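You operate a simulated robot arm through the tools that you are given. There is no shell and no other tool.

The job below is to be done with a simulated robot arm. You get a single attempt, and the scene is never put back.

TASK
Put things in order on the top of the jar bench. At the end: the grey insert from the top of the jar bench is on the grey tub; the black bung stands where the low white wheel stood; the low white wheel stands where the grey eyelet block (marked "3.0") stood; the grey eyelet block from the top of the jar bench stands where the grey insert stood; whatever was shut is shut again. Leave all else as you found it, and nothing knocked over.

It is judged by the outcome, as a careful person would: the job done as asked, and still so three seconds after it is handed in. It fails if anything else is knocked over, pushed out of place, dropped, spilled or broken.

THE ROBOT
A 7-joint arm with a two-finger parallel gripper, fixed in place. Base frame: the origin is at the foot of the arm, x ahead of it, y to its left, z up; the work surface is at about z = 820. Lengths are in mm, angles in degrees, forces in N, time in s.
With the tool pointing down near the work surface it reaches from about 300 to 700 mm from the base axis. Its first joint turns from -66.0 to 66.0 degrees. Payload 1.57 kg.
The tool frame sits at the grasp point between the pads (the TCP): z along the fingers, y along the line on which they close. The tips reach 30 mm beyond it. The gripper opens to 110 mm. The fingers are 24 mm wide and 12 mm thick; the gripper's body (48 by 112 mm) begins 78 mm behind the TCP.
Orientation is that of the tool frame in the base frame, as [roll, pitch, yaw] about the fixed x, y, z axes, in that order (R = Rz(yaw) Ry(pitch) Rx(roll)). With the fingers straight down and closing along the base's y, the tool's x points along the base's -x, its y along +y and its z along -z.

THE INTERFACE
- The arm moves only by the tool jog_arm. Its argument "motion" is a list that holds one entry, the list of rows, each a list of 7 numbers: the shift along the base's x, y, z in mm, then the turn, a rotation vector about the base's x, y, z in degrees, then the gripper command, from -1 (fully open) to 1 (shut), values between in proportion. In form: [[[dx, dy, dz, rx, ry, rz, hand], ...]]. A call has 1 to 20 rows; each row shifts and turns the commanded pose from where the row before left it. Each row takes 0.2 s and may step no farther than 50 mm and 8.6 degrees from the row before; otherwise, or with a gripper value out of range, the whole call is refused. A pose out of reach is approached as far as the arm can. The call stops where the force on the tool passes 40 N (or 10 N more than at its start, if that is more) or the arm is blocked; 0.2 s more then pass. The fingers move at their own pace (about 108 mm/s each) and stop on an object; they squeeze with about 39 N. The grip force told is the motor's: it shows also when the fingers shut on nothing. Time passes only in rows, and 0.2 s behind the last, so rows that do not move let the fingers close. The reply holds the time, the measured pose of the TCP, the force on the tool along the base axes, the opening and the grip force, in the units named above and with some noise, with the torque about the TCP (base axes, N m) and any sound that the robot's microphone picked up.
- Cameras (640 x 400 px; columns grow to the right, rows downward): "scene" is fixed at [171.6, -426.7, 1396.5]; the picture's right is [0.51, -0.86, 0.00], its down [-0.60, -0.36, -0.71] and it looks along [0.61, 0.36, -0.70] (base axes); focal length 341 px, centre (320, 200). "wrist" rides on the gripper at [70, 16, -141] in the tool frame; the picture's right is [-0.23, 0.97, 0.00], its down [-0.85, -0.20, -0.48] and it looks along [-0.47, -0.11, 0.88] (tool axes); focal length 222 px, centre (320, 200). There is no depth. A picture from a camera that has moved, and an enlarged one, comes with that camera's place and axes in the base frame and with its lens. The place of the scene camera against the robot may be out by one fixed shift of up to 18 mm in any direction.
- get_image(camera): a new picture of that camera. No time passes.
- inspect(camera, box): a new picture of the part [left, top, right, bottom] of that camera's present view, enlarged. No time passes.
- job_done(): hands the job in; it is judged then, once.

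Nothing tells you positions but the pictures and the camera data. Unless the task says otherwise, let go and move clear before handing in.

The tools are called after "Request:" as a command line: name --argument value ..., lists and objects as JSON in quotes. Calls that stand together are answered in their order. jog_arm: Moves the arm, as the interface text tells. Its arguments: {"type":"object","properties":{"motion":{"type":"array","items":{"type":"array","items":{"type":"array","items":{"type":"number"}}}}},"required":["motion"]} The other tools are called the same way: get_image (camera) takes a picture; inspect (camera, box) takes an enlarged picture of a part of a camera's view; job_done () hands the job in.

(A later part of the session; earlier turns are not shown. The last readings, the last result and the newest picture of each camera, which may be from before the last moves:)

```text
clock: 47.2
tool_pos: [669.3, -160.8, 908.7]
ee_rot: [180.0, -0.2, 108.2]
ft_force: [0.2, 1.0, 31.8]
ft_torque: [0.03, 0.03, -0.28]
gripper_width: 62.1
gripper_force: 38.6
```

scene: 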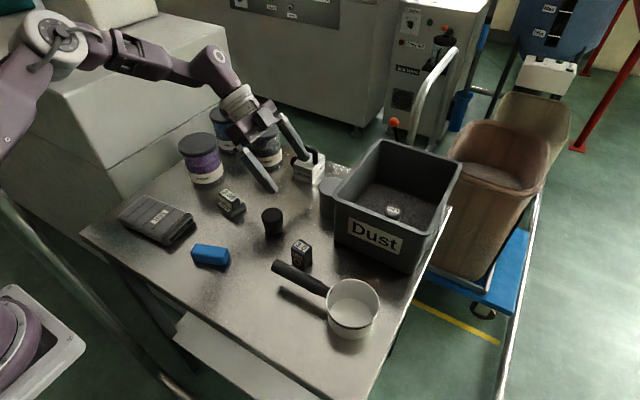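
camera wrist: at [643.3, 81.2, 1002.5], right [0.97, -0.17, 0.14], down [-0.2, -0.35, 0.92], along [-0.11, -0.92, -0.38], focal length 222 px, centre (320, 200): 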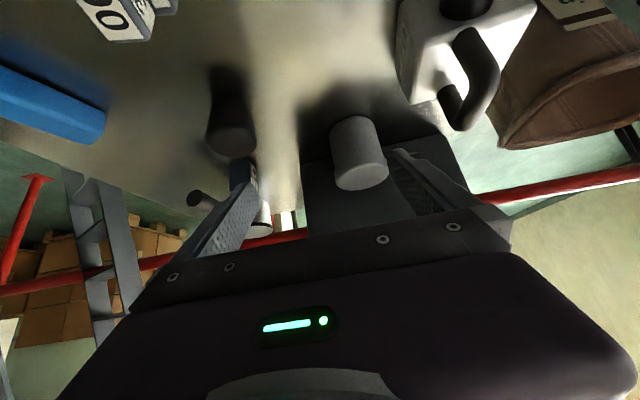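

Request:
jog_arm --motion '[[[0, 0, 0, 0, 0, 6, 1], [0, 0, 0, 0, 0, 6, 1], [0, 0, 1.5, 0, 0, 0, 1], [0, 0, 1.5, 0, 0, 0, 1]]]'

Request:
jog_arm --motion '[[[0, 0, 3, 0, 0, 0, 1], [0, 0, 5, 0, 0, 0, 1], [0, 0, 5, 0, 0, 0, 1]]]'

Request:
inspect --camera "scene" --box '[300, 150, 360, 220]'

Request:
inspect --camera "wrist" --box '[240, 100, 400, 240]'

```text
clock: 48.2
tool_pos: [668.0, -159.5, 909.5]
ee_rot: [-179.9, -0.4, 120.2]
ft_force: [1.7, -1.2, 4.5]
ft_torque: [-0.22, -0.19, -0.04]
gripper_width: 62.3
gripper_force: 38.6
```

```text
clock: 49.0
tool_pos: [669.5, -160.6, 923.3]
ee_rot: [-179.9, -0.3, 120.2]
ft_force: [0.1, -0.9, -0.5]
ft_torque: [0.01, -0.01, 0.01]
gripper_width: 62.2
gripper_force: 38.5
```

```text
5.71 times, centred on (330, 185) of scene
camera zoom: at [171.6, -426.7, 1396.5], right [0.51, -0.86, 0.0], down [-0.6, -0.36, -0.71], along [0.61, 0.36, -0.7], focal length 1948 px, centre (263, 286)
```

zoom: 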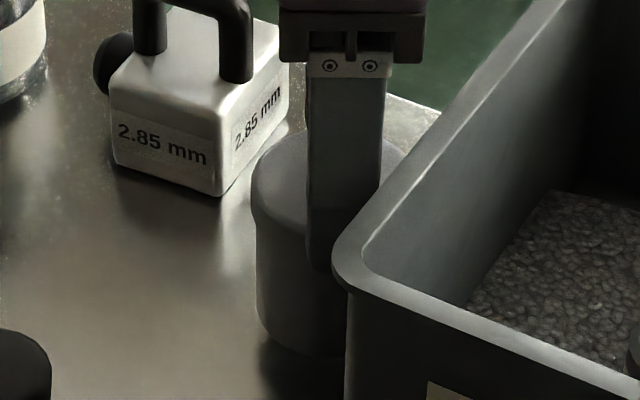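

```text
2.86 times, centred on (320, 170) of wrist
camera zoom: at [647.8, -92.0, 1065.4], right [0.96, 0.29, 0.0], down [0.26, -0.84, 0.48], along [0.14, -0.45, -0.88], focal length 635 px, centre (320, 286)
```

zoom: 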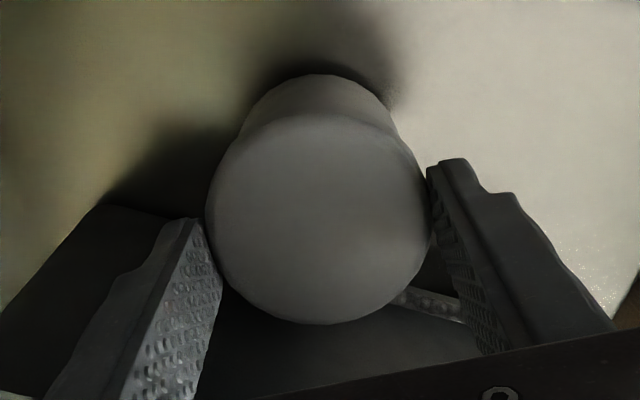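

The cap doesn't come loose by twisting either, so I'm setting the tub down in its place again and leaving it. Then I'll check the mitt opening and the reachable purple jar close up.

Request:
jog_arm --motion '[[[-0.5, -0.7, -5, 0, 0, -6, 1], [0, 0, -5, 0, 0, -8, 1], [0, 0, -3, 0, 0, -8, 1], [0, 0, -0.8, 0, 0, -8, 1], [0, 0, 0, 0, 0, 0, 0.5], [0, 0, 0, 0, 0, 0, 0], [0, 0, 0, 0, 0, 0, -0.6], [0, 0, 10, 0, 0, 0, -0.8], [0, 0, 30, 0, 0, 0, -1]]]'

Request:
inspect --camera "scene" --box '[300, 150, 360, 220]'

Request:
get_image --camera "wrist"

```text
clock: 51.0
tool_pos: [669.6, -161.7, 951.7]
ee_rot: [-180.0, -0.3, 90.2]
ft_force: [-1.1, 0.4, 0.7]
ft_torque: [0.03, 0.0, -0.02]
gripper_width: 110.1
gripper_force: 0.1
```

```text
5.71 times, centred on (330, 185) of scene
camera zoom: at [171.6, -426.7, 1396.5], right [0.51, -0.86, 0.0], down [-0.6, -0.36, -0.71], along [0.61, 0.36, -0.7], focal length 1948 px, centre (263, 286)
```

zoom: 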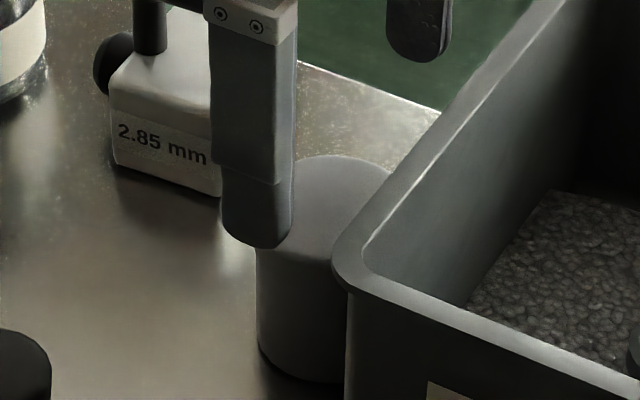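

```text
taken
camera wrist: at [684.8, -91.2, 1094.3], right [0.97, -0.23, 0.0], down [-0.2, -0.86, 0.47], along [-0.11, -0.46, -0.88], focal length 222 px, centre (320, 200)
```

wrist: 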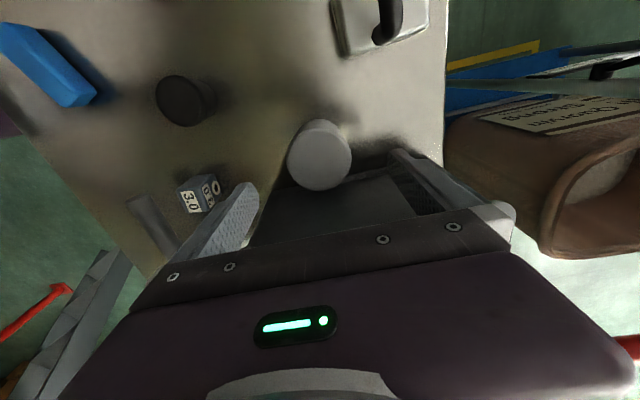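

Request:
inspect --camera "scene" --box '[164, 208, 200, 248]'

Request:
inspect --camera "scene" --box '[174, 128, 230, 192]'

Request:
inspect --camera "scene" --box '[240, 112, 290, 176]'

Request:
inspect --camera "scene" --box '[186, 238, 236, 274]'

```text
10.00 times, centred on (182, 228) of scene
camera zoom: at [171.6, -426.7, 1396.5], right [0.51, -0.86, 0.0], down [-0.6, -0.36, -0.71], along [0.61, 0.36, -0.7], focal length 3410 px, centre (1700, -80)
```

zoom: 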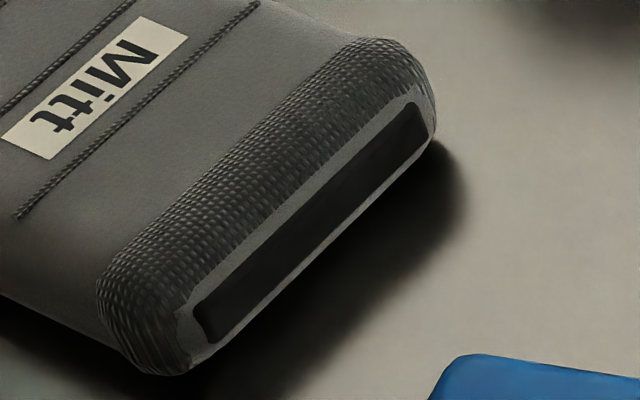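

```text
6.25 times, centred on (202, 160) of scene
camera zoom: at [171.6, -426.7, 1396.5], right [0.51, -0.86, 0.0], down [-0.6, -0.36, -0.71], along [0.61, 0.36, -0.7], focal length 2131 px, centre (1058, 450)
```

zoom: 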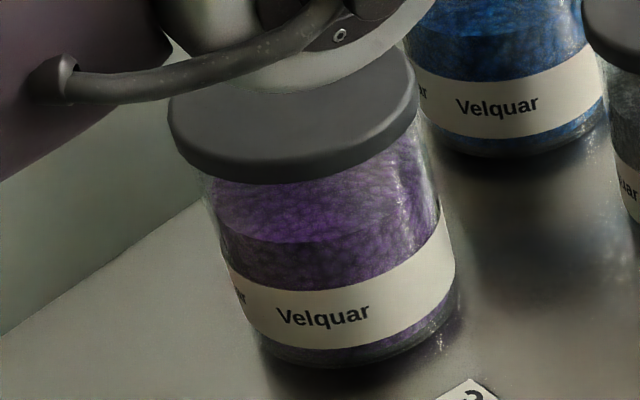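

```text
6.25 times, centred on (265, 144) of scene
camera zoom: at [171.6, -426.7, 1396.5], right [0.51, -0.86, 0.0], down [-0.6, -0.36, -0.71], along [0.61, 0.36, -0.7], focal length 2131 px, centre (664, 550)
```

zoom: 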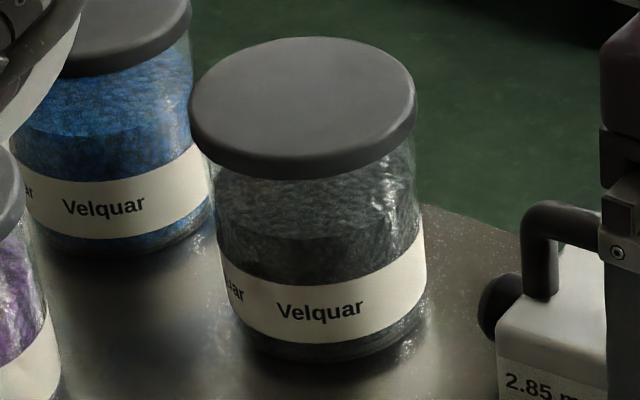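

```text
11.11 times, centred on (211, 256) of scene
camera zoom: at [171.6, -426.7, 1396.5], right [0.51, -0.86, 0.0], down [-0.6, -0.36, -0.71], along [0.61, 0.36, -0.7], focal length 3788 px, centre (1531, -422)
```

zoom: 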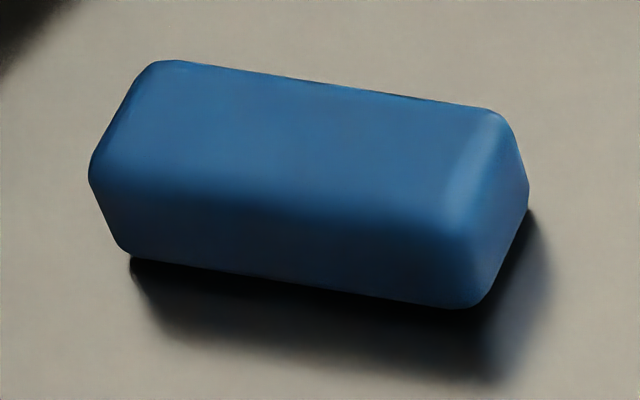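

Nothing reveals the wheel yet. I'll look closely through the glass of the purple jar and at the mitt from a low angle.

Request:
jog_arm --motion '[[[-20, 20, 40, 0, 0, 0, -1], [-20, 25, 35, 0, 0, 0, -1], [-20, 30, 30, 0, 0, 8.5, -1], [-20, 30, 0, 0, 0, 8.5, -1], [-15, 30, 0, 0, 0, 8.5, -1], [-15, 30, 0, 0, 0, 8.5, -1], [-10, 30, 0, 0, 0, 8.5, -1], [-10, 25, 0, 0, 0, 8.5, -1], [0, 10, 0, 0, 0, 8.5, -1], [0, 0, 0, 0, 0, 8.5, -1], [0, 0, 0, 0, 0, 8.5, -1], [0, 0, 0, 0, 0, 8.5, -1], [0, 0, 0, 0, 0, 8.5, -1], [0, 0, 0, 0, 0, 8.5, -1], [0, 0, 0, 0, 0, 8.5, -1], [0, 0, 0, 0, 0, 8.5, -1]]]'

Request:
get_image --camera "wrist"

```text
clock: 54.4
tool_pos: [538.4, 69.1, 1055.3]
ee_rot: [179.9, -0.3, -150.7]
ft_force: [0.7, -0.4, -0.3]
ft_torque: [-0.03, 0.0, 0.02]
gripper_width: 110.0
gripper_force: 0.0
```

```text
taken
camera wrist: at [470.3, 49.6, 1196.5], right [-0.28, 0.96, 0.0], down [0.84, 0.25, 0.48], along [0.46, 0.13, -0.88], focal length 222 px, centre (320, 200)
```

wrist: 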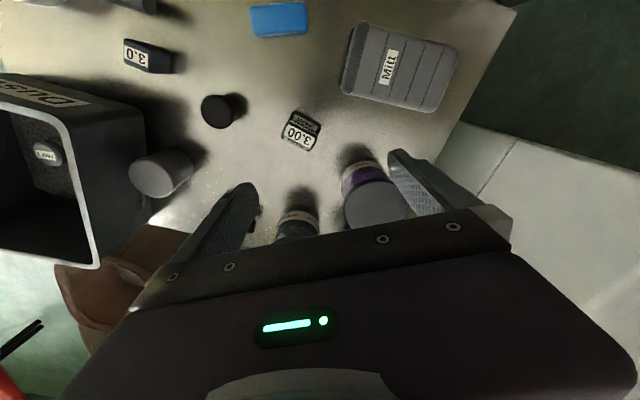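

Request:
jog_arm --motion '[[[-10, 0, 0, 3.9, -7, 0, -1], [-10, 0, 0, 3.9, -7, 0, -1], [-10, 0, -10, 3.9, -7, 0, -1], [-10, 0, -20, 3.9, -7, 0, -1], [0, 0, -20, 3.9, -7, 0, -1]]]'

Request:
get_image --camera "wrist"

Request:
inspect --camera "wrist" --box '[200, 60, 420, 200]'

```text
clock: 55.6
tool_pos: [497.4, 70.1, 1004.8]
ee_rot: [-179.9, 39.8, -150.9]
ft_force: [0.2, 0.2, -1.0]
ft_torque: [-0.03, 0.0, -0.03]
gripper_width: 109.8
gripper_force: 0.0
```

```text
taken
camera wrist: at [363.7, 14.9, 1068.7], right [-0.32, 0.94, 0.14], down [0.4, 0.0, 0.92], along [0.86, 0.35, -0.37], focal length 222 px, centre (320, 200)
```

wrist: 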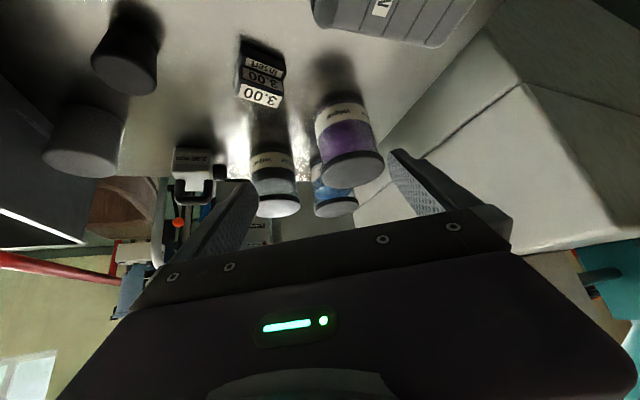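

```text
2.86 times, centred on (310, 130) of wrist
camera zoom: at [363.7, 14.9, 1068.7], right [-0.32, 0.94, 0.14], down [0.4, 0.0, 0.92], along [0.86, 0.35, -0.37], focal length 635 px, centre (349, 400)
```

zoom: 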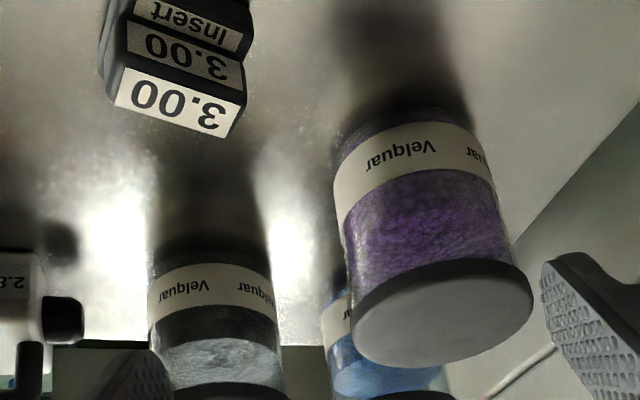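

Request:
inspect --camera "wrist" --box '[306, 84, 396, 194]'

Request:
inspect --camera "wrist" --box '[160, 130, 260, 220]'

Request:
inspect --camera "wrist" --box '[30, 20, 190, 200]'

Request:
inspect --camera "wrist" --box '[300, 0, 500, 110]'

```text
3.64 times, centred on (351, 139) of wrist
camera zoom: at [363.7, 14.9, 1068.7], right [-0.32, 0.94, 0.14], down [0.4, 0.0, 0.92], along [0.86, 0.35, -0.37], focal length 808 px, centre (207, 422)
```

zoom: 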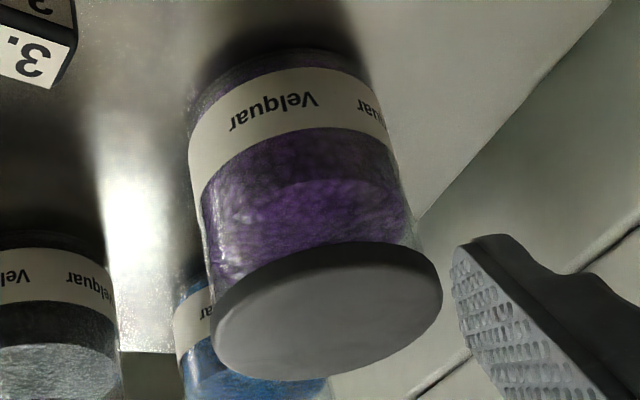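

```text
4.44 times, centred on (210, 175) of wrist
camera zoom: at [363.7, 14.9, 1068.7], right [-0.32, 0.94, 0.14], down [0.4, 0.0, 0.92], along [0.86, 0.35, -0.37], focal length 987 px, centre (809, 311)
```

zoom: 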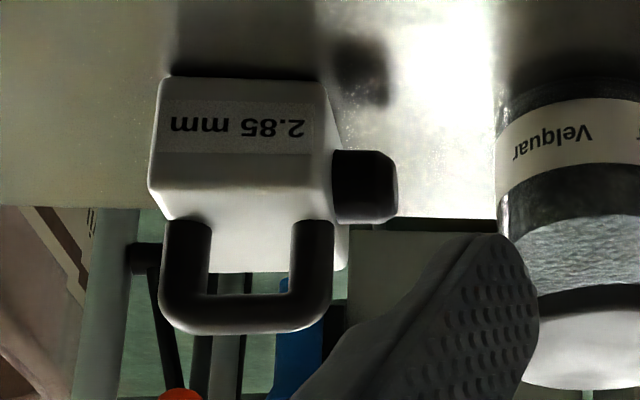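

```text
2.22 times, centred on (110, 110) of wrist
camera zoom: at [363.7, 14.9, 1068.7], right [-0.32, 0.94, 0.14], down [0.4, 0.0, 0.92], along [0.86, 0.35, -0.37], focal length 494 px, centre (787, 400)
```

zoom: 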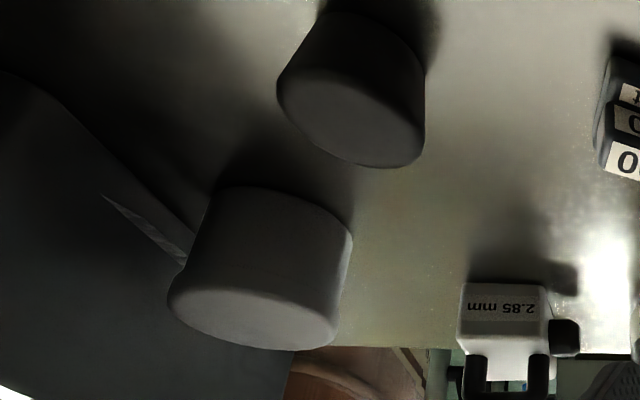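

```text
3.20 times, centred on (400, 55) of wrist
camera zoom: at [363.7, 14.9, 1068.7], right [-0.32, 0.94, 0.14], down [0.4, 0.0, 0.92], along [0.86, 0.35, -0.37], focal length 711 px, centre (64, 664)
```

zoom: 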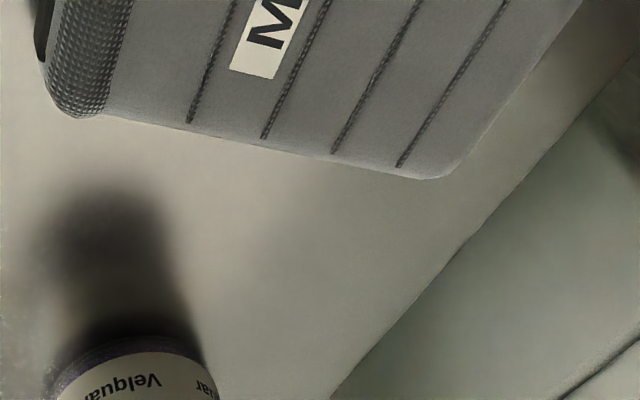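

I still need to know whether the tub is hollow. I'll pick it up again by the body, bring it over a clear area, and tilt it so the scene camera sees its underside while listening for loose contents.

Request:
jog_arm --motion '[[[10, 0, 20, -3.9, 7, 0, -1], [10, 0, 20, -3.9, 7, 0, -1], [10, 0, 10, -3.9, 7, 0, -1], [10, -20, 0, -3.9, 7, 0, -1], [10, -20, 0, -3.9, 7, 0, -1], [10, -20, 0, 0, 0, -8.5, -1], [10, -25, 0, 0, 0, -8.5, -1], [10, -25, 0, 0, 0, -8.5, -1], [10, -25, 0, 0, 0, -8.5, -1], [10, -25, 0, 0, 0, -8.5, -1], [10, -25, 0, 0, 0, -8.5, -1], [10, -20, 0, 0, 0, -8.5, -1], [0, -10, 0, 0, 0, -8.5, -1], [0, -10, 0, 0, 0, -8.5, -1], [0, -7, 0, 0, 0, -8.5, -1], [0, 0, 0, 0, 0, -8.5, -1], [0, 0, 0, 0, 0, -8.5, -1], [0, 0, 0, 0, 0, -8.5, -1], [0, 0, 0, 0, 0, -8.5, -1]]]'

```text
clock: 59.6
tool_pos: [619.1, -164.4, 1055.9]
ee_rot: [180.0, -0.1, 90.0]
ft_force: [-0.8, 0.1, -0.7]
ft_torque: [0.03, 0.03, 0.01]
gripper_width: 110.1
gripper_force: 0.1
```

Request:
jog_arm --motion '[[[0, 0, -40, 0, 0, 0, -1], [20, 2, -40, 0, 0, 0, -1], [29.5, 0.7, -20, 0, 0, 0, -1], [0, 0, -20, 0, 0, 0, -1], [0, 0, 0, 0, 0, 0, -1]]]'

Request:
inspect --camera "wrist" --box '[240, 100, 400, 240]'

```text
clock: 60.8
tool_pos: [667.5, -160.5, 935.9]
ee_rot: [-180.0, -0.3, 90.0]
ft_force: [-0.1, 0.7, 1.0]
ft_torque: [-0.01, 0.01, 0.01]
gripper_width: 110.4
gripper_force: 0.0
```

```text
2.86 times, centred on (320, 170) of wrist
camera zoom: at [683.3, -90.4, 1076.8], right [0.97, -0.22, 0.0], down [-0.2, -0.86, 0.48], along [-0.11, -0.46, -0.88], focal length 635 px, centre (320, 286)
```

zoom: 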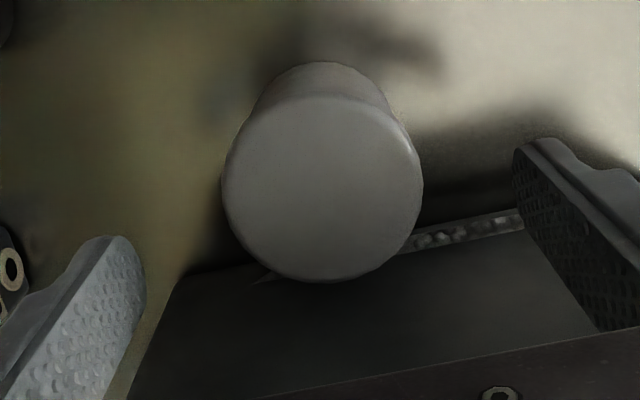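

Request:
jog_arm --motion '[[[1, -1, -20, 0, 0, 0, -1], [0, 0, -20, 0, 0, 0, -1], [0, 0, -20, 0, 0, 0, -1], [0, 0, 0, 0, 0, 0, 0], [0, 0, 0, 0, 0, 0, 1], [0, 0, 0, 0, 0, 0, 1], [0, 0, 0, 0, 0, 0, 1]]]'

Request:
jog_arm --motion '[[[0, 0, 10, 0, 0, 0, 1], [0, 0, 25, 0, 0, 0, 1], [0, 0, 25, 0, 0, 0, 1], [0, 0, 20, 0, 0, 0, 1], [-20, 25, 20, 0, 0, 0, 1], [-25, 25, 25, 0, 0, 0, 1], [-25, 25, 25, 0, 0, 0, 1], [-25, 25, 25, 0, 0, 0, 1], [0, 0, 25, 0, 0, 0, 1], [0, 0, 0, 0, 0, 0, 1]]]'

Request:
get_image --camera "scene"

```text
clock: 62.4
tool_pos: [668.9, -160.5, 876.7]
ee_rot: [-179.9, -0.2, 90.2]
ft_force: [0.3, 0.3, 0.5]
ft_torque: [0.01, 0.0, 0.04]
gripper_width: 62.5
gripper_force: 39.4
```

```text
clock: 64.6
tool_pos: [574.6, -60.5, 1076.1]
ee_rot: [180.0, -0.2, 90.1]
ft_force: [-0.3, -0.3, -0.1]
ft_torque: [0.01, -0.01, -0.01]
gripper_width: 62.5
gripper_force: 38.9
```

```text
taken
```

scene: 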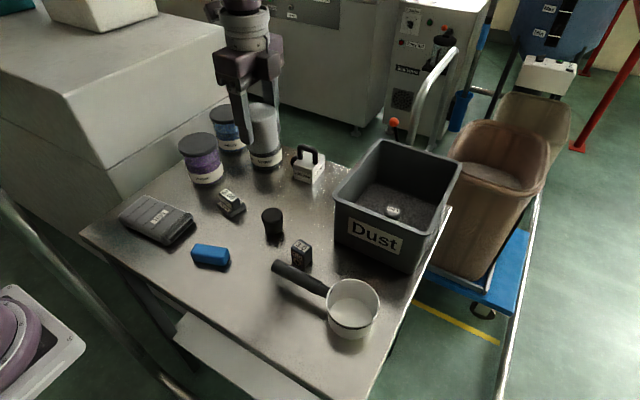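

Request:
jog_arm --motion '[[[0, 0, 10, -8, 0, 0, 1], [0, 0, 10, -8, 0, 0, 1], [0, 0, 10, -8, 0, 0, 1], [0, 0, 0, -8, 0, 0, 1]]]'

Request:
jog_arm --motion '[[[0, 0, 0, -8, 0, 0, 1], [0, 0, 0, -8, 0, 0, 1], [0, 0, 0, -8, 0, 0, 1], [0, 0, 0, -8, 0, 0, 1]]]'

Request:
get_image --camera "scene"

Request:
inspect --camera "scene" --box '[200, 50, 340, 190]'

```text
clock: 65.6
tool_pos: [572.9, -62.0, 1104.9]
ee_rot: [-179.9, 31.9, 90.3]
ft_force: [-0.4, 0.4, -1.0]
ft_torque: [0.02, -0.04, -0.04]
gripper_width: 62.5
gripper_force: 39.3
```

```text
clock: 66.6
tool_pos: [574.3, -61.5, 1105.5]
ee_rot: [-179.8, 63.9, 90.2]
ft_force: [0.1, -0.3, -1.2]
ft_torque: [0.04, 0.01, 0.0]
gripper_width: 62.3
gripper_force: 39.5
```

```text
taken
```

scene: 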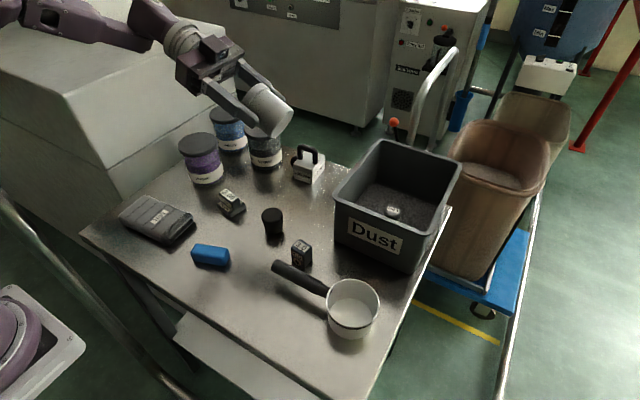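

```text
2.86 times, centred on (270, 120) of scene
camera zoom: at [171.6, -426.7, 1396.5], right [0.51, -0.86, 0.0], down [-0.6, -0.36, -0.71], along [0.61, 0.36, -0.7], focal length 974 px, centre (463, 429)
```

zoom: 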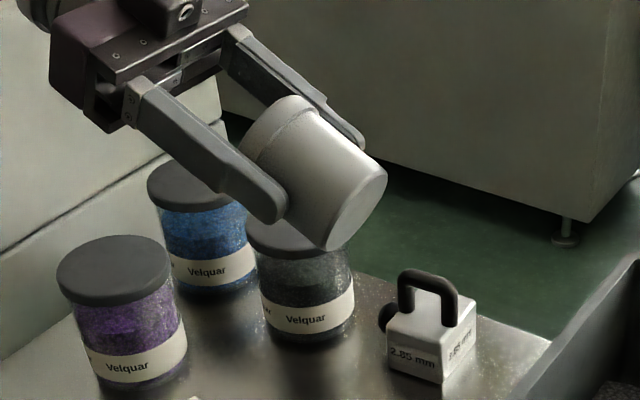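

The underside is a closed, flat bottom and nothing rattled, so the tub is just a sealed tub. I'll put it back exactly where it stood.

Request:
jog_arm --motion '[[[0, 0, 0, 8, 0, 0, 1], [0, 0, 0, 8, 0, 0, 1], [0, 0, 0, 8, 0, 0, 1], [0, 0, 0, 8, 0, 0, 1], [0, 0, 0, 8, 0, 0, 1], [0, 0, -10, 8, 0, 0, 1], [0, 0, -10, 8, 0, 0, 1], [0, 0, -10, 8, 0, 0, 1], [0, 0, -25, 0, 0, 0, 1], [25, -25, -25, 0, 0, 0, 1], [25, -25, -25, 0, 0, 0, 1], [25, -25, -25, 0, 0, 0, 1], [20, -25, -20, 0, 0, 0, 1], [0, 0, 0, 0, 0, 0, 1]]]'

Request:
jog_arm --motion '[[[0, 0, -20, 0, 0, 0, 1], [0, 0, -25, 0, 0, 0, 1], [0, 0, -20, 0, 0, 0, 1], [0, 0, -9, 0, 0, 0, 1], [0, 0, -4, 0, 0, 0, 1], [0, 0, -1.5, 0, 0, 0, 1]]]'

Request:
inspect --camera "scene" --box '[300, 150, 360, 220]'

```text
clock: 69.6
tool_pos: [664.8, -155.2, 954.6]
ee_rot: [-179.0, -0.2, 91.0]
ft_force: [-0.3, -0.2, -1.0]
ft_torque: [0.01, 0.03, 0.0]
gripper_width: 62.2
gripper_force: 38.9
out of reach, approached as far as the arm can: row 13
```

```text
clock: 71.0
tool_pos: [669.6, -161.9, 877.6]
ee_rot: [180.0, -0.3, 90.2]
ft_force: [0.0, -1.1, -0.7]
ft_torque: [-0.02, 0.01, 0.0]
gripper_width: 62.3
gripper_force: 38.8
```

```text
5.71 times, centred on (330, 185) of scene
camera zoom: at [171.6, -426.7, 1396.5], right [0.51, -0.86, 0.0], down [-0.6, -0.36, -0.71], along [0.61, 0.36, -0.7], focal length 1948 px, centre (263, 286)
```

zoom: 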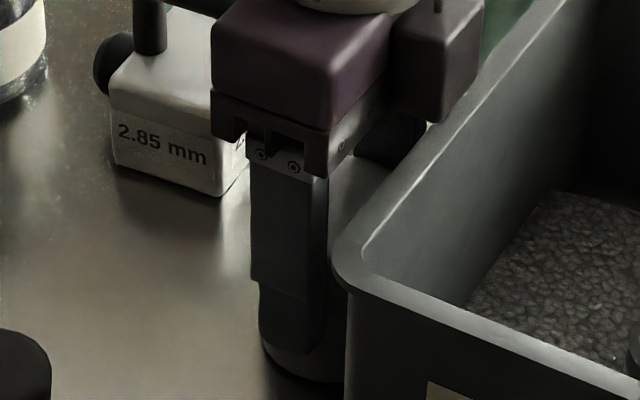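

Request:
jog_arm --motion '[[[-0.4, 0, -0.8, 0, 0, 0, 1], [0, 0, 0, 0, 0, 0, 0.5], [0, 0, 0, 0, 0, 0, 0], [0, 0, 0, 0, 0, 0, -0.6], [0, 0, 20, 0, 0, 0, -1], [0, 0, 30, 0, 0, 0, -1], [0, 0, 30, 0, 0, 0, -1], [-20, 20, 30, 0, 0, 0, -1], [-25, 25, 30, 0, 0, 0, -1], [-25, 30, 30, 0, 0, 0, -1], [-25, 30, 30, 0, 0, 0, -1], [-20, 30, 0, 0, 0, 0, -1]]]'

Request:
get_image --camera "scene"

Request:
inspect --camera "scene" --box '[300, 150, 360, 220]'

Request:
get_image --camera "wrist"

```text
clock: 73.6
tool_pos: [554.8, -26.7, 1074.3]
ee_rot: [180.0, -0.2, 90.2]
ft_force: [0.1, 0.6, 0.3]
ft_torque: [0.01, 0.01, 0.01]
gripper_width: 110.0
gripper_force: 0.0
```

```text
taken
```

scene: 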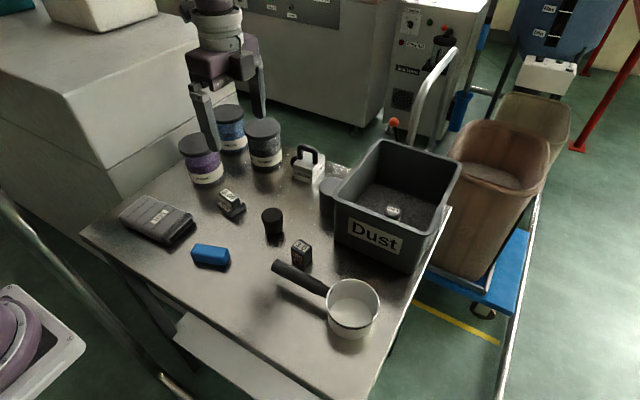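

```text
5.71 times, centred on (330, 185) of scene
camera zoom: at [171.6, -426.7, 1396.5], right [0.51, -0.86, 0.0], down [-0.6, -0.36, -0.71], along [0.61, 0.36, -0.7], focal length 1948 px, centre (263, 286)
```

zoom: 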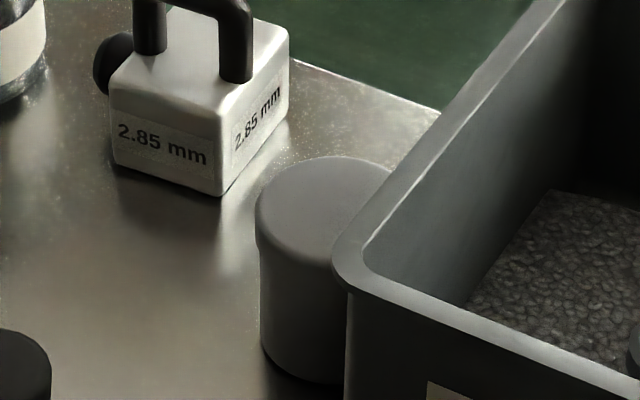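

```text
taken
camera wrist: at [571.2, 44.0, 1216.8], right [0.97, -0.23, 0.0], down [-0.2, -0.86, 0.48], along [-0.11, -0.46, -0.88], focal length 222 px, centre (320, 200)
```

wrist: 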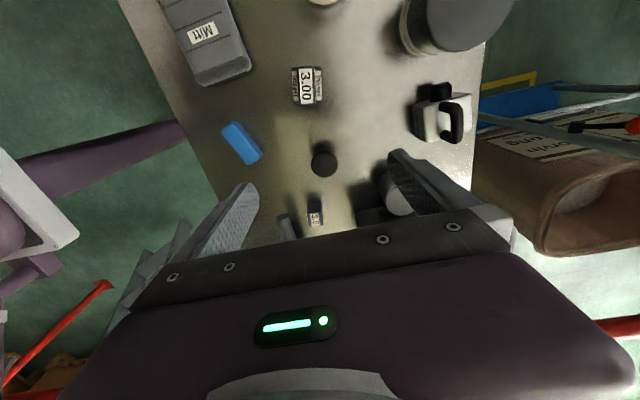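

The tub is back within a millimetre of its old place. Since the task contrasts things "from the top of the jar bench" with others, there might be a drawer or cabinet; let me look at the surrounding furniture.

Request:
inspect --camera "scene" --box '[0, 0, 240, 150]'

Request:
inspect --camera "scene" --box '[0, 130, 160, 260]'

Request:
inspect --camera "scene" --box '[140, 270, 360, 400]'

Request:
inspect --camera "scene" --box '[340, 0, 500, 130]'

Request:
inspect --camera "scene" --box '[400, 90, 560, 350]'

```text
2.67 times, centred on (120, 75) of scene
camera zoom: at [171.6, -426.7, 1396.5], right [0.51, -0.86, 0.0], down [-0.6, -0.36, -0.71], along [0.61, 0.36, -0.7], focal length 909 px, centre (853, 533)
```

zoom: 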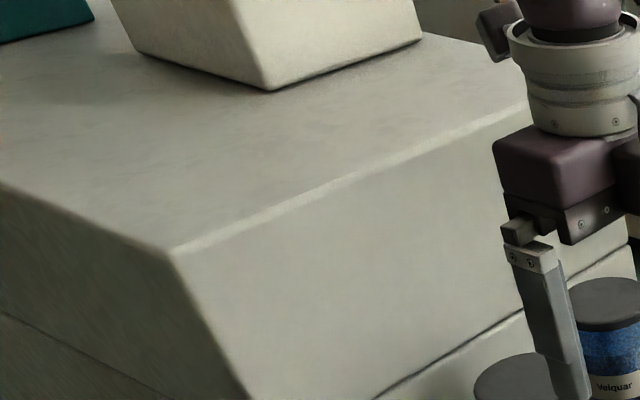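

```text
3.08 times, centred on (80, 195) of scene
camera zoom: at [171.6, -426.7, 1396.5], right [0.51, -0.86, 0.0], down [-0.6, -0.36, -0.71], along [0.61, 0.36, -0.7], focal length 1049 px, centre (1058, 215)
```

zoom: 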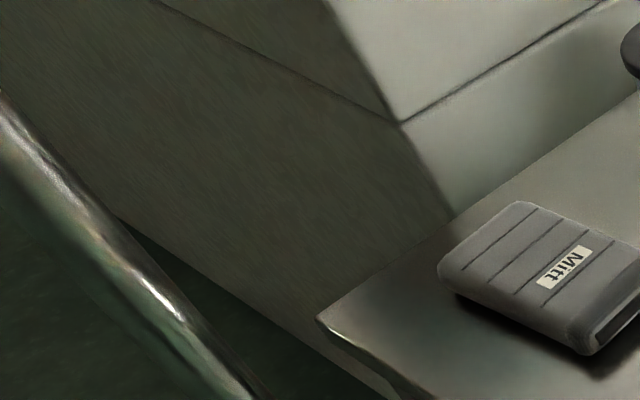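

```text
2.91 times, centred on (250, 335) of scene
camera zoom: at [171.6, -426.7, 1396.5], right [0.51, -0.86, 0.0], down [-0.6, -0.36, -0.71], along [0.61, 0.36, -0.7], focal length 992 px, centre (524, -193)
```

zoom: 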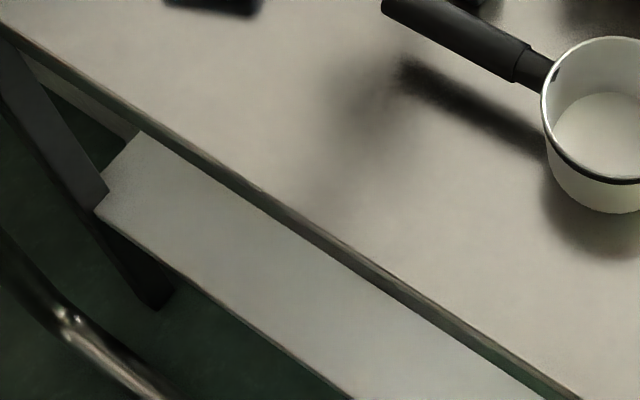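

```text
3.08 times, centred on (420, 65) of scene
camera zoom: at [171.6, -426.7, 1396.5], right [0.51, -0.86, 0.0], down [-0.6, -0.36, -0.71], along [0.61, 0.36, -0.7], focal length 1049 px, centre (12, 615)
```

zoom: 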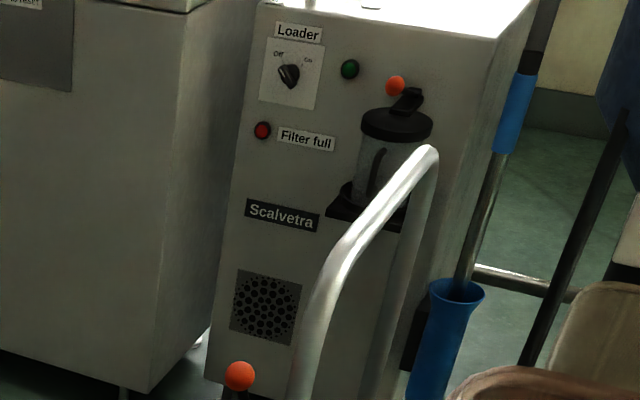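

```text
1.54 times, centred on (480, 220) of scene
camera zoom: at [171.6, -426.7, 1396.5], right [0.51, -0.86, 0.0], down [-0.6, -0.36, -0.71], along [0.61, 0.36, -0.7], focal length 525 px, centre (74, 169)
```

zoom: 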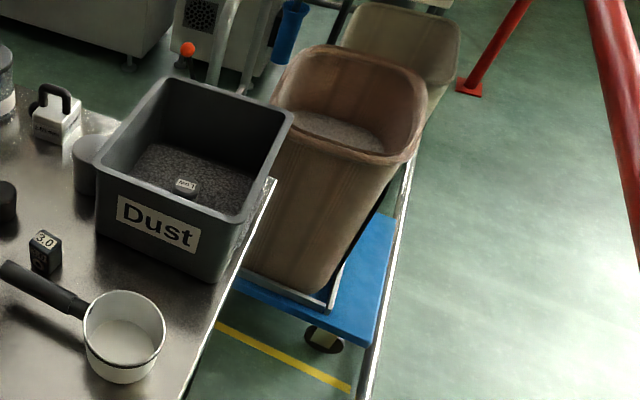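

The bench is a plain thin top with a low shelf, no drawer. I'll take a low look at the mitt's cuff opening from its open side.

Request:
jog_arm --motion '[[[-10, 0, 0, 0, 0, 8.5, -1], [-10, 0, 0, 0, 0, 8.5, -1], [-10, 0, 0, 0, 0, 8.5, -1], [-10, 0, 0, 0, 0, 8.5, -1], [-10, 0, 0, 0, 0, 8.5, -1], [-10, 0, 0, 0, 0, 8.5, -1], [-10, 0, 0, 0, 0, 8.5, -1], [-10, 0, 0, 0, 0, 8.5, -1], [-10, 0, 0, 0, 0, 8.5, -1], [-10, 0, 0, 0, 0, 8.5, -1], [-10, 0, 0, 0, 0, 8.5, -1], [-10, 0, 0, 0, 0, 8.5, -1], [0, 0, 0, 0, 0, 8.5, -1], [0, 0, 0, 0, 0, 8.5, -1], [0, 0, 0, 0, 0, 8.5, -1], [0, 0, 0, 0, 0, 8.5, -1], [0, 0, 0, 0, 0, 8.5, -1], [0, 0, 0, 0, 0, 8.5, -1]]]'

Request:
jog_arm --motion '[[[0, 0, 0, 0, 0, 8.5, -1], [0, 0, 0, 0, 0, 8.5, -1], [0, 0, 0, 0, 0, 8, -1], [0, 0, -10, 8, 0, 0, -1], [0, 0, -20, 8, 0, 0, -1], [0, 0, -30, 8, 0, 0, -1], [0, 0, -30, 8, 0, 0, -1], [0, 0, -30, 8, 0, 0, -1], [0, 0, -20, 5, 0, 0, -1]]]'

Request:
get_image --camera "wrist"

```text
clock: 77.4
tool_pos: [433.9, -26.8, 1074.1]
ee_rot: [179.9, -0.3, -116.7]
ft_force: [0.3, -0.5, 0.2]
ft_torque: [0.01, -0.03, -0.02]
gripper_width: 109.7
gripper_force: 0.0
```

```text
clock: 79.4
tool_pos: [433.9, -27.0, 933.3]
ee_rot: [178.3, 44.9, -92.5]
ft_force: [-0.1, -0.4, -0.5]
ft_torque: [0.04, -0.01, 0.02]
gripper_width: 109.9
gripper_force: 0.1
```

```text
taken
camera wrist: at [415.4, -174.6, 985.6], right [-0.97, 0.18, 0.18], down [0.23, 0.26, 0.94], along [0.12, 0.95, -0.3], focal length 222 px, centre (320, 200)
```

wrist: 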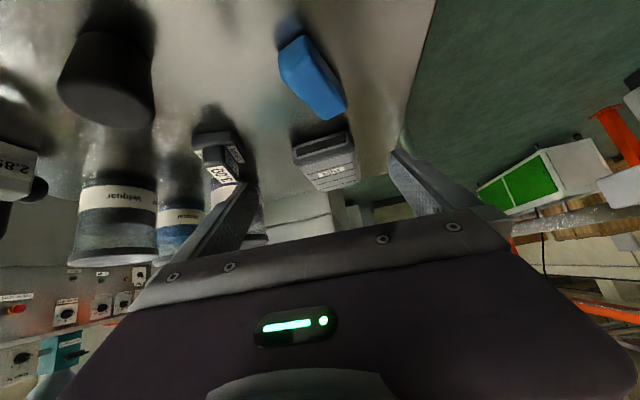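

Request:
inspect --camera "wrist" --box '[270, 110, 380, 200]'

Request:
inspect --camera "wrist" --box '[50, 100, 270, 280]'

Request:
inspect --camera "wrist" --box '[50, 20, 260, 200]'

```text
4.44 times, centred on (325, 155) of wrist
camera zoom: at [415.4, -174.6, 985.6], right [-0.97, 0.18, 0.18], down [0.23, 0.26, 0.94], along [0.12, 0.95, -0.3], focal length 987 px, centre (298, 400)
```

zoom: 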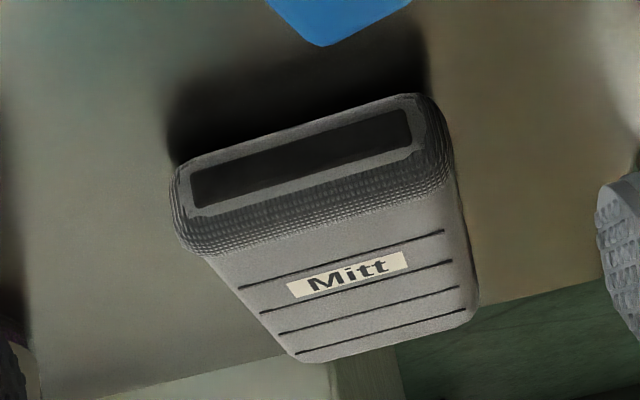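

```text
2.22 times, centred on (160, 190) of wrist
camera zoom: at [415.4, -174.6, 985.6], right [-0.97, 0.18, 0.18], down [0.23, 0.26, 0.94], along [0.12, 0.95, -0.3], focal length 494 px, centre (676, 222)
```

zoom: 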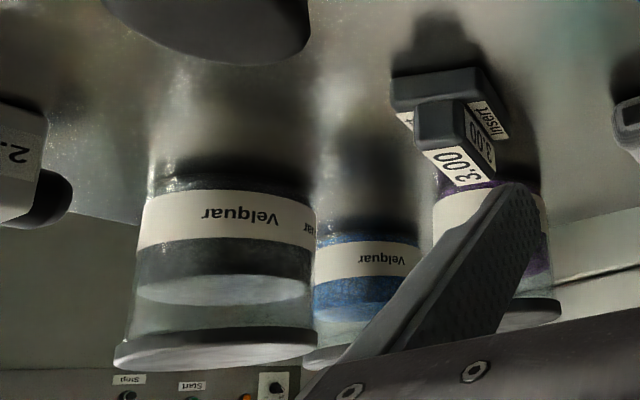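

```text
2.22 times, centred on (155, 110) of wrist
camera zoom: at [415.4, -174.6, 985.6], right [-0.97, 0.18, 0.18], down [0.23, 0.26, 0.94], along [0.12, 0.95, -0.3], focal length 494 px, centre (687, 400)
```

zoom: 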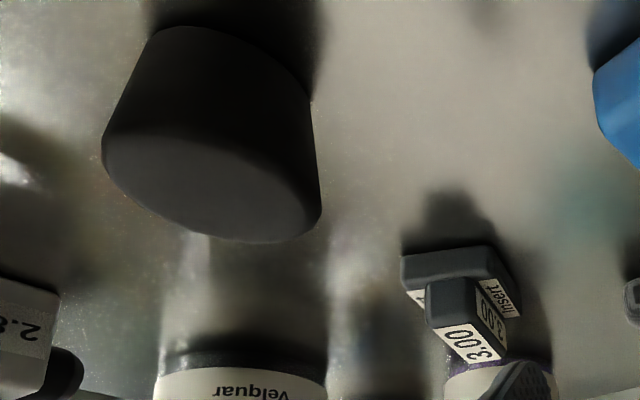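

Jars show empty headspace, and the mitt lies flat. I'll raise the arm and inspect the pan's interior at high magnification from above.

Request:
jog_arm --motion '[[[0, 0, 30, -8, 0, 0, -1], [0, 0, 30, -8, 0, 0, -1], [0, 0, 30, -8, 0, 0, -1], [0, 0, 30, -8, 0, 0, -1], [0, 0, 20, -8, 0, 0, -1], [0, 0, 0, -5, 0, 0, -1], [0, -30, 0, 0, 0, -8.5, -1], [0, -30, 0, 0, 0, -8.5, -1], [0, -30, 0, 0, 0, -8.5, -1], [0, -30, 0, 0, 0, -8.5, -1], [0, -30, 0, 0, 0, -8.5, -1], [0, -30, 0, 0, 0, -8.5, -1], [-20, -30, 0, 0, 0, -8.5, -1], [-20, -30, 0, 0, 0, -8.5, -1], [0, -30, 0, 0, 0, -8.5, -1], [0, 0, 0, 0, 0, -8.5, -1]]]'

Request:
get_image --camera "wrist"

```text
clock: 82.8
tool_pos: [395.9, -295.4, 1074.1]
ee_rot: [179.9, -0.2, -177.0]
ft_force: [-0.5, 0.2, 1.3]
ft_torque: [0.02, 0.0, -0.02]
gripper_width: 109.8
gripper_force: 0.0
```

```text
taken
camera wrist: at [325.7, -282.3, 1216.6], right [0.18, 0.98, 0.0], down [0.87, -0.15, 0.48], along [0.47, -0.08, -0.88], focal length 222 px, centre (320, 200)
```

wrist: 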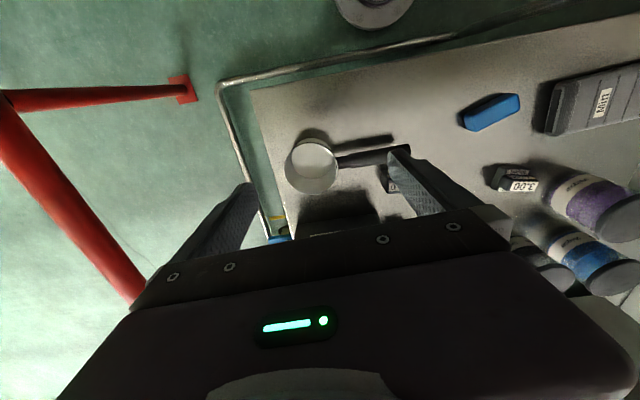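

Request:
inspect --camera "wrist" --box '[270, 110, 360, 210]'

Request:
inspect --camera "scene" --box '[320, 275, 384, 345]'

Request:
get_image --camera "scene"

```text
4.00 times, centred on (315, 160) of wrist
camera zoom: at [325.7, -282.3, 1216.6], right [0.18, 0.98, 0.0], down [0.87, -0.15, 0.48], along [0.47, -0.08, -0.88], focal length 888 px, centre (340, 360)
```

zoom: 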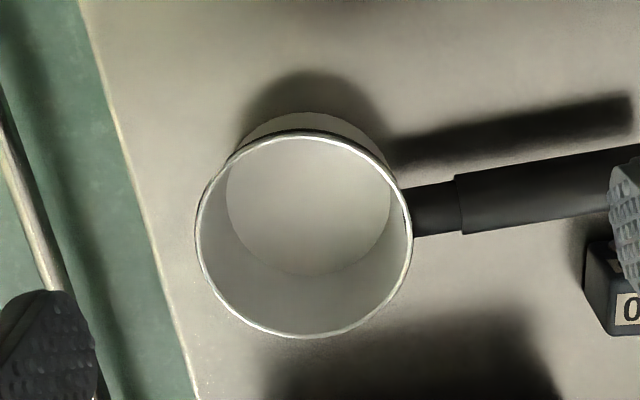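

```text
5.71 times, centred on (352, 310) of scene
camera zoom: at [171.6, -426.7, 1396.5], right [0.51, -0.86, 0.0], down [-0.6, -0.36, -0.71], along [0.61, 0.36, -0.7], focal length 1948 px, centre (137, -429)
```

zoom: 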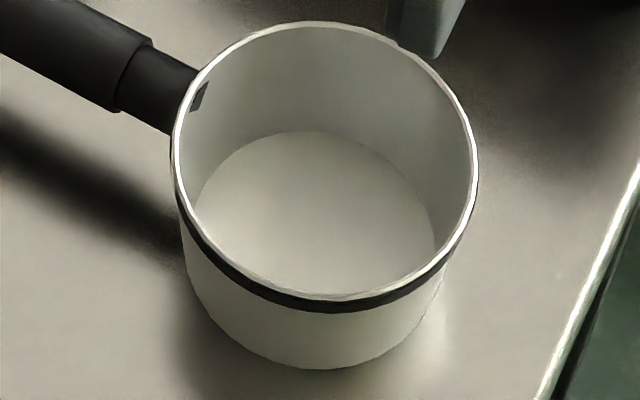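

```text
taken
```

scene: 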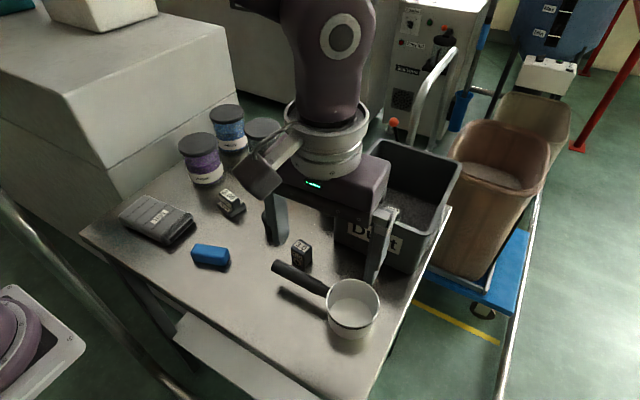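

The pan is empty as well. The only opaque, shut thing within reach is still the capped tub, so I'll test its cap more carefully: several twist strokes under light and then firmer pressure while comparing torques.

Request:
jog_arm --motion '[[[30, 25, 0, 0, 0, -8.5, -1], [30, 25, 0, 0, 0, -8.5, -1], [30, 25, 0, 0, 0, -8.5, -1], [30, 20, 0, 0, 0, -8.5, -1], [30, 20, 0, 0, 0, -8.5, -1], [30, 10, 0, 0, 0, -8.5, -1], [30, 8, -10, 0, 0, -8.5, -1], [30, 0, -20, 0, 0, -8.5, -1], [0, 0, -20, 0, 0, -8.5, -1], [0, 0, -20, 0, 0, -8.5, -1], [0, 0, -20, 0, 0, -8, -1], [10, 0, -20, 0, 0, 0, -1], [10, 0, 0, 0, 0, 0, -1]]]'

Request:
get_image --camera "wrist"

```text
clock: 85.6
tool_pos: [652.0, -163.1, 965.2]
ee_rot: [180.0, -0.2, 90.1]
ft_force: [0.7, -0.7, -0.6]
ft_torque: [0.0, -0.01, 0.0]
gripper_width: 110.1
gripper_force: 0.0
```

```text
taken
camera wrist: at [668.8, -92.7, 1106.5], right [0.97, -0.23, 0.0], down [-0.2, -0.86, 0.48], along [-0.11, -0.46, -0.88], focal length 222 px, centre (320, 200)
```

wrist: 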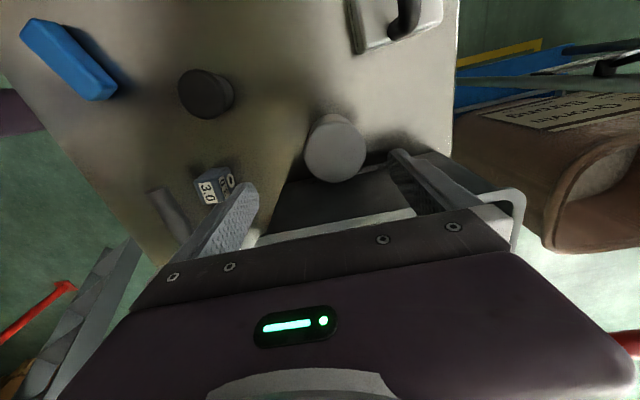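

Request:
jog_arm --motion '[[[8, 0.8, -10, 0, 0, -8, -1], [8.5, 0.7, -15, 0, 0, -8, -1], [0, 0, -15, 0, 0, -8, -1], [0, 0, -14, 0, 0, -6, -0.6], [0, 0, 0, 0, 0, 0, 0], [0, 0, 0, 0, 0, 0, 1], [0, 0, 0, 0, 0, 0, 1], [0, 0, -0.7, 0, 0, 0, 1]]]'

Request:
jog_arm --motion '[[[0, 0, 0, 0, 0, 5, 1], [0, 0, 0, 0, 0, 5, 1], [0, 0, 0, 0, 0, 5, 1]]]'

```text
clock: 87.4
tool_pos: [670.8, -162.6, 911.6]
ee_rot: [180.0, -0.2, 60.1]
ft_force: [0.7, -0.2, 8.1]
ft_torque: [0.05, -0.06, -0.04]
gripper_width: 62.3
gripper_force: 39.1
```

```text
clock: 88.2
tool_pos: [671.2, -162.3, 910.4]
ee_rot: [179.9, -0.2, 75.3]
ft_force: [0.9, 1.8, 15.9]
ft_torque: [0.17, -0.03, -0.16]
gripper_width: 62.1
gripper_force: 38.6
```

Torque scales with the pressing force (about 0.01 N·m per N), so the tub merely slips on the bench and the cap doesn't turn. It's sealed; I'll re-seat it at its spot and let go.

Request:
jog_arm --motion '[[[0, 0, 2, 0, 0, 5, 1], [0, 0, 2, 0, 0, 5, 1], [0, 0, 2, 0, 0, 5, 1], [-1.8, 0.3, 0, 0, 0, 0, 1], [0, 0, -2, 0, 0, 0, 1]]]'

Request:
jog_arm --motion '[[[0, 0, -1.5, 0, 0, 0, 1], [0, 0, -1, 0, 0, 0, 1], [0, 0, 0, 0, 0, 0, 0.5], [0, 0, 0, 0, 0, 0, 0], [0, 0, 0, 0, 0, 0, -0.6], [0, 0, 20, 0, 0, 0, -1], [0, 0, 30, 0, 0, 0, -1], [-20, 20, 30, 0, 0, 0, -1], [-25, 25, 30, 0, 0, 0, -1], [-25, 30, 30, 0, 0, 0, -1], [-25, 30, 20, 0, 0, 0, -1]]]'

Request:
inspect --camera "scene" --box '[300, 150, 360, 220]'

```text
clock: 89.4
tool_pos: [667.7, -164.0, 912.8]
ee_rot: [-179.9, -0.3, 90.2]
ft_force: [-0.6, 0.2, -1.4]
ft_torque: [0.0, -0.01, 0.03]
gripper_width: 62.3
gripper_force: 39.0
```

```text
clock: 91.8
tool_pos: [569.0, -54.4, 1071.6]
ee_rot: [-179.9, -0.2, 90.1]
ft_force: [0.0, 0.2, 0.3]
ft_torque: [-0.02, 0.0, -0.01]
gripper_width: 110.1
gripper_force: 0.1
```

```text
5.71 times, centred on (330, 185) of scene
camera zoom: at [171.6, -426.7, 1396.5], right [0.51, -0.86, 0.0], down [-0.6, -0.36, -0.71], along [0.61, 0.36, -0.7], focal length 1948 px, centre (263, 286)
```

zoom: 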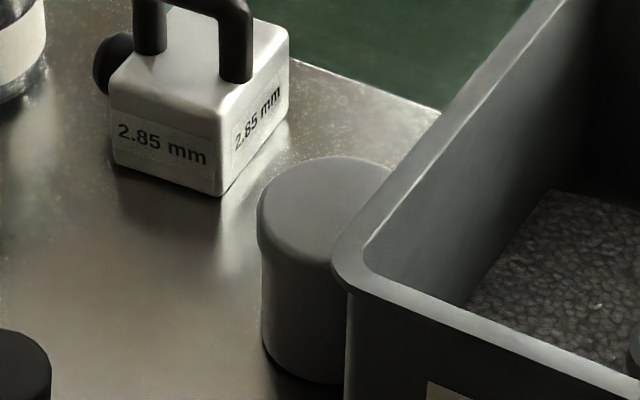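

The tub is back where it was and is sealed. The remaining thing that looks made to be lifted is the white "2.85 mm" box with a bail handle; I'll approach it with a tilted tool and try raising it slightly to see whether it is a cover.

Request:
jog_arm --motion '[[[0, 0, 0, 0, 0, 8.5, -1], [0, 0, 0, 0, 0, 8.5, -1], [0, 0, 0, 0, 0, 8.5, -1], [0, 0, 0, 0, 0, 8.5, -1], [0, 0, 0, 0, 0, 8.5, -1], [0, 0, 0, 0, 0, 8.5, -1], [0, 0, 0, 0, 0, 8.5, -1], [0, 0, 0, 0, 0, 8.5, -1], [0, 0, 0, 0, 0, 8.5, -1], [0, 0, 0, 0, 0, 8.5, -1], [0, 0, 0, 0, 0, 4.9, -1], [20, 2, -10, 0, -6, 0, -1], [25, 2, -10, 0, -6, 0, -1], [25, 0, -20, 0, -6, 0, -1], [25, 0, -20, 0, 0, 0, -1]]]'

Request:
get_image --camera "wrist"

Request:
get_image --camera "scene"

```text
clock: 95.0
tool_pos: [668.8, -50.9, 1010.6]
ee_rot: [-180.0, 17.9, -179.9]
ft_force: [-0.8, -0.3, -0.7]
ft_torque: [-0.01, -0.01, -0.03]
gripper_width: 109.7
gripper_force: 0.1
```

```text
taken
camera wrist: at [558.9, -33.9, 1125.0], right [0.22, 0.97, 0.07], down [0.67, -0.2, 0.72], along [0.71, -0.11, -0.69], focal length 222 px, centre (320, 200)
```

wrist: 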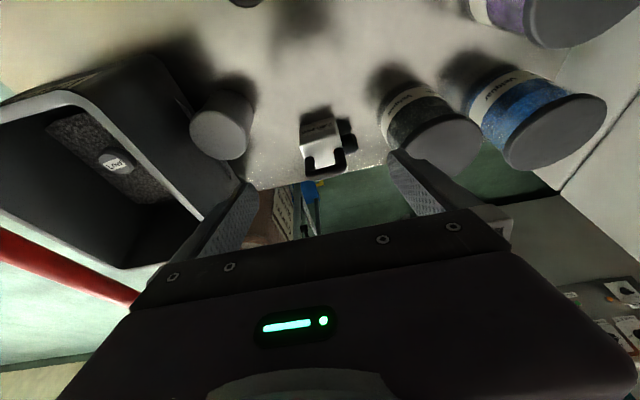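

```text
taken
```

scene: 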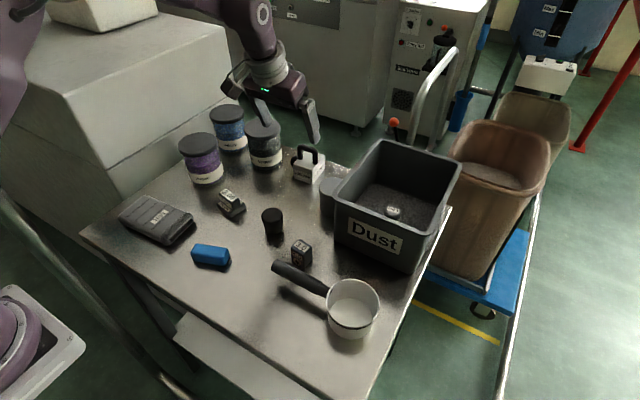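

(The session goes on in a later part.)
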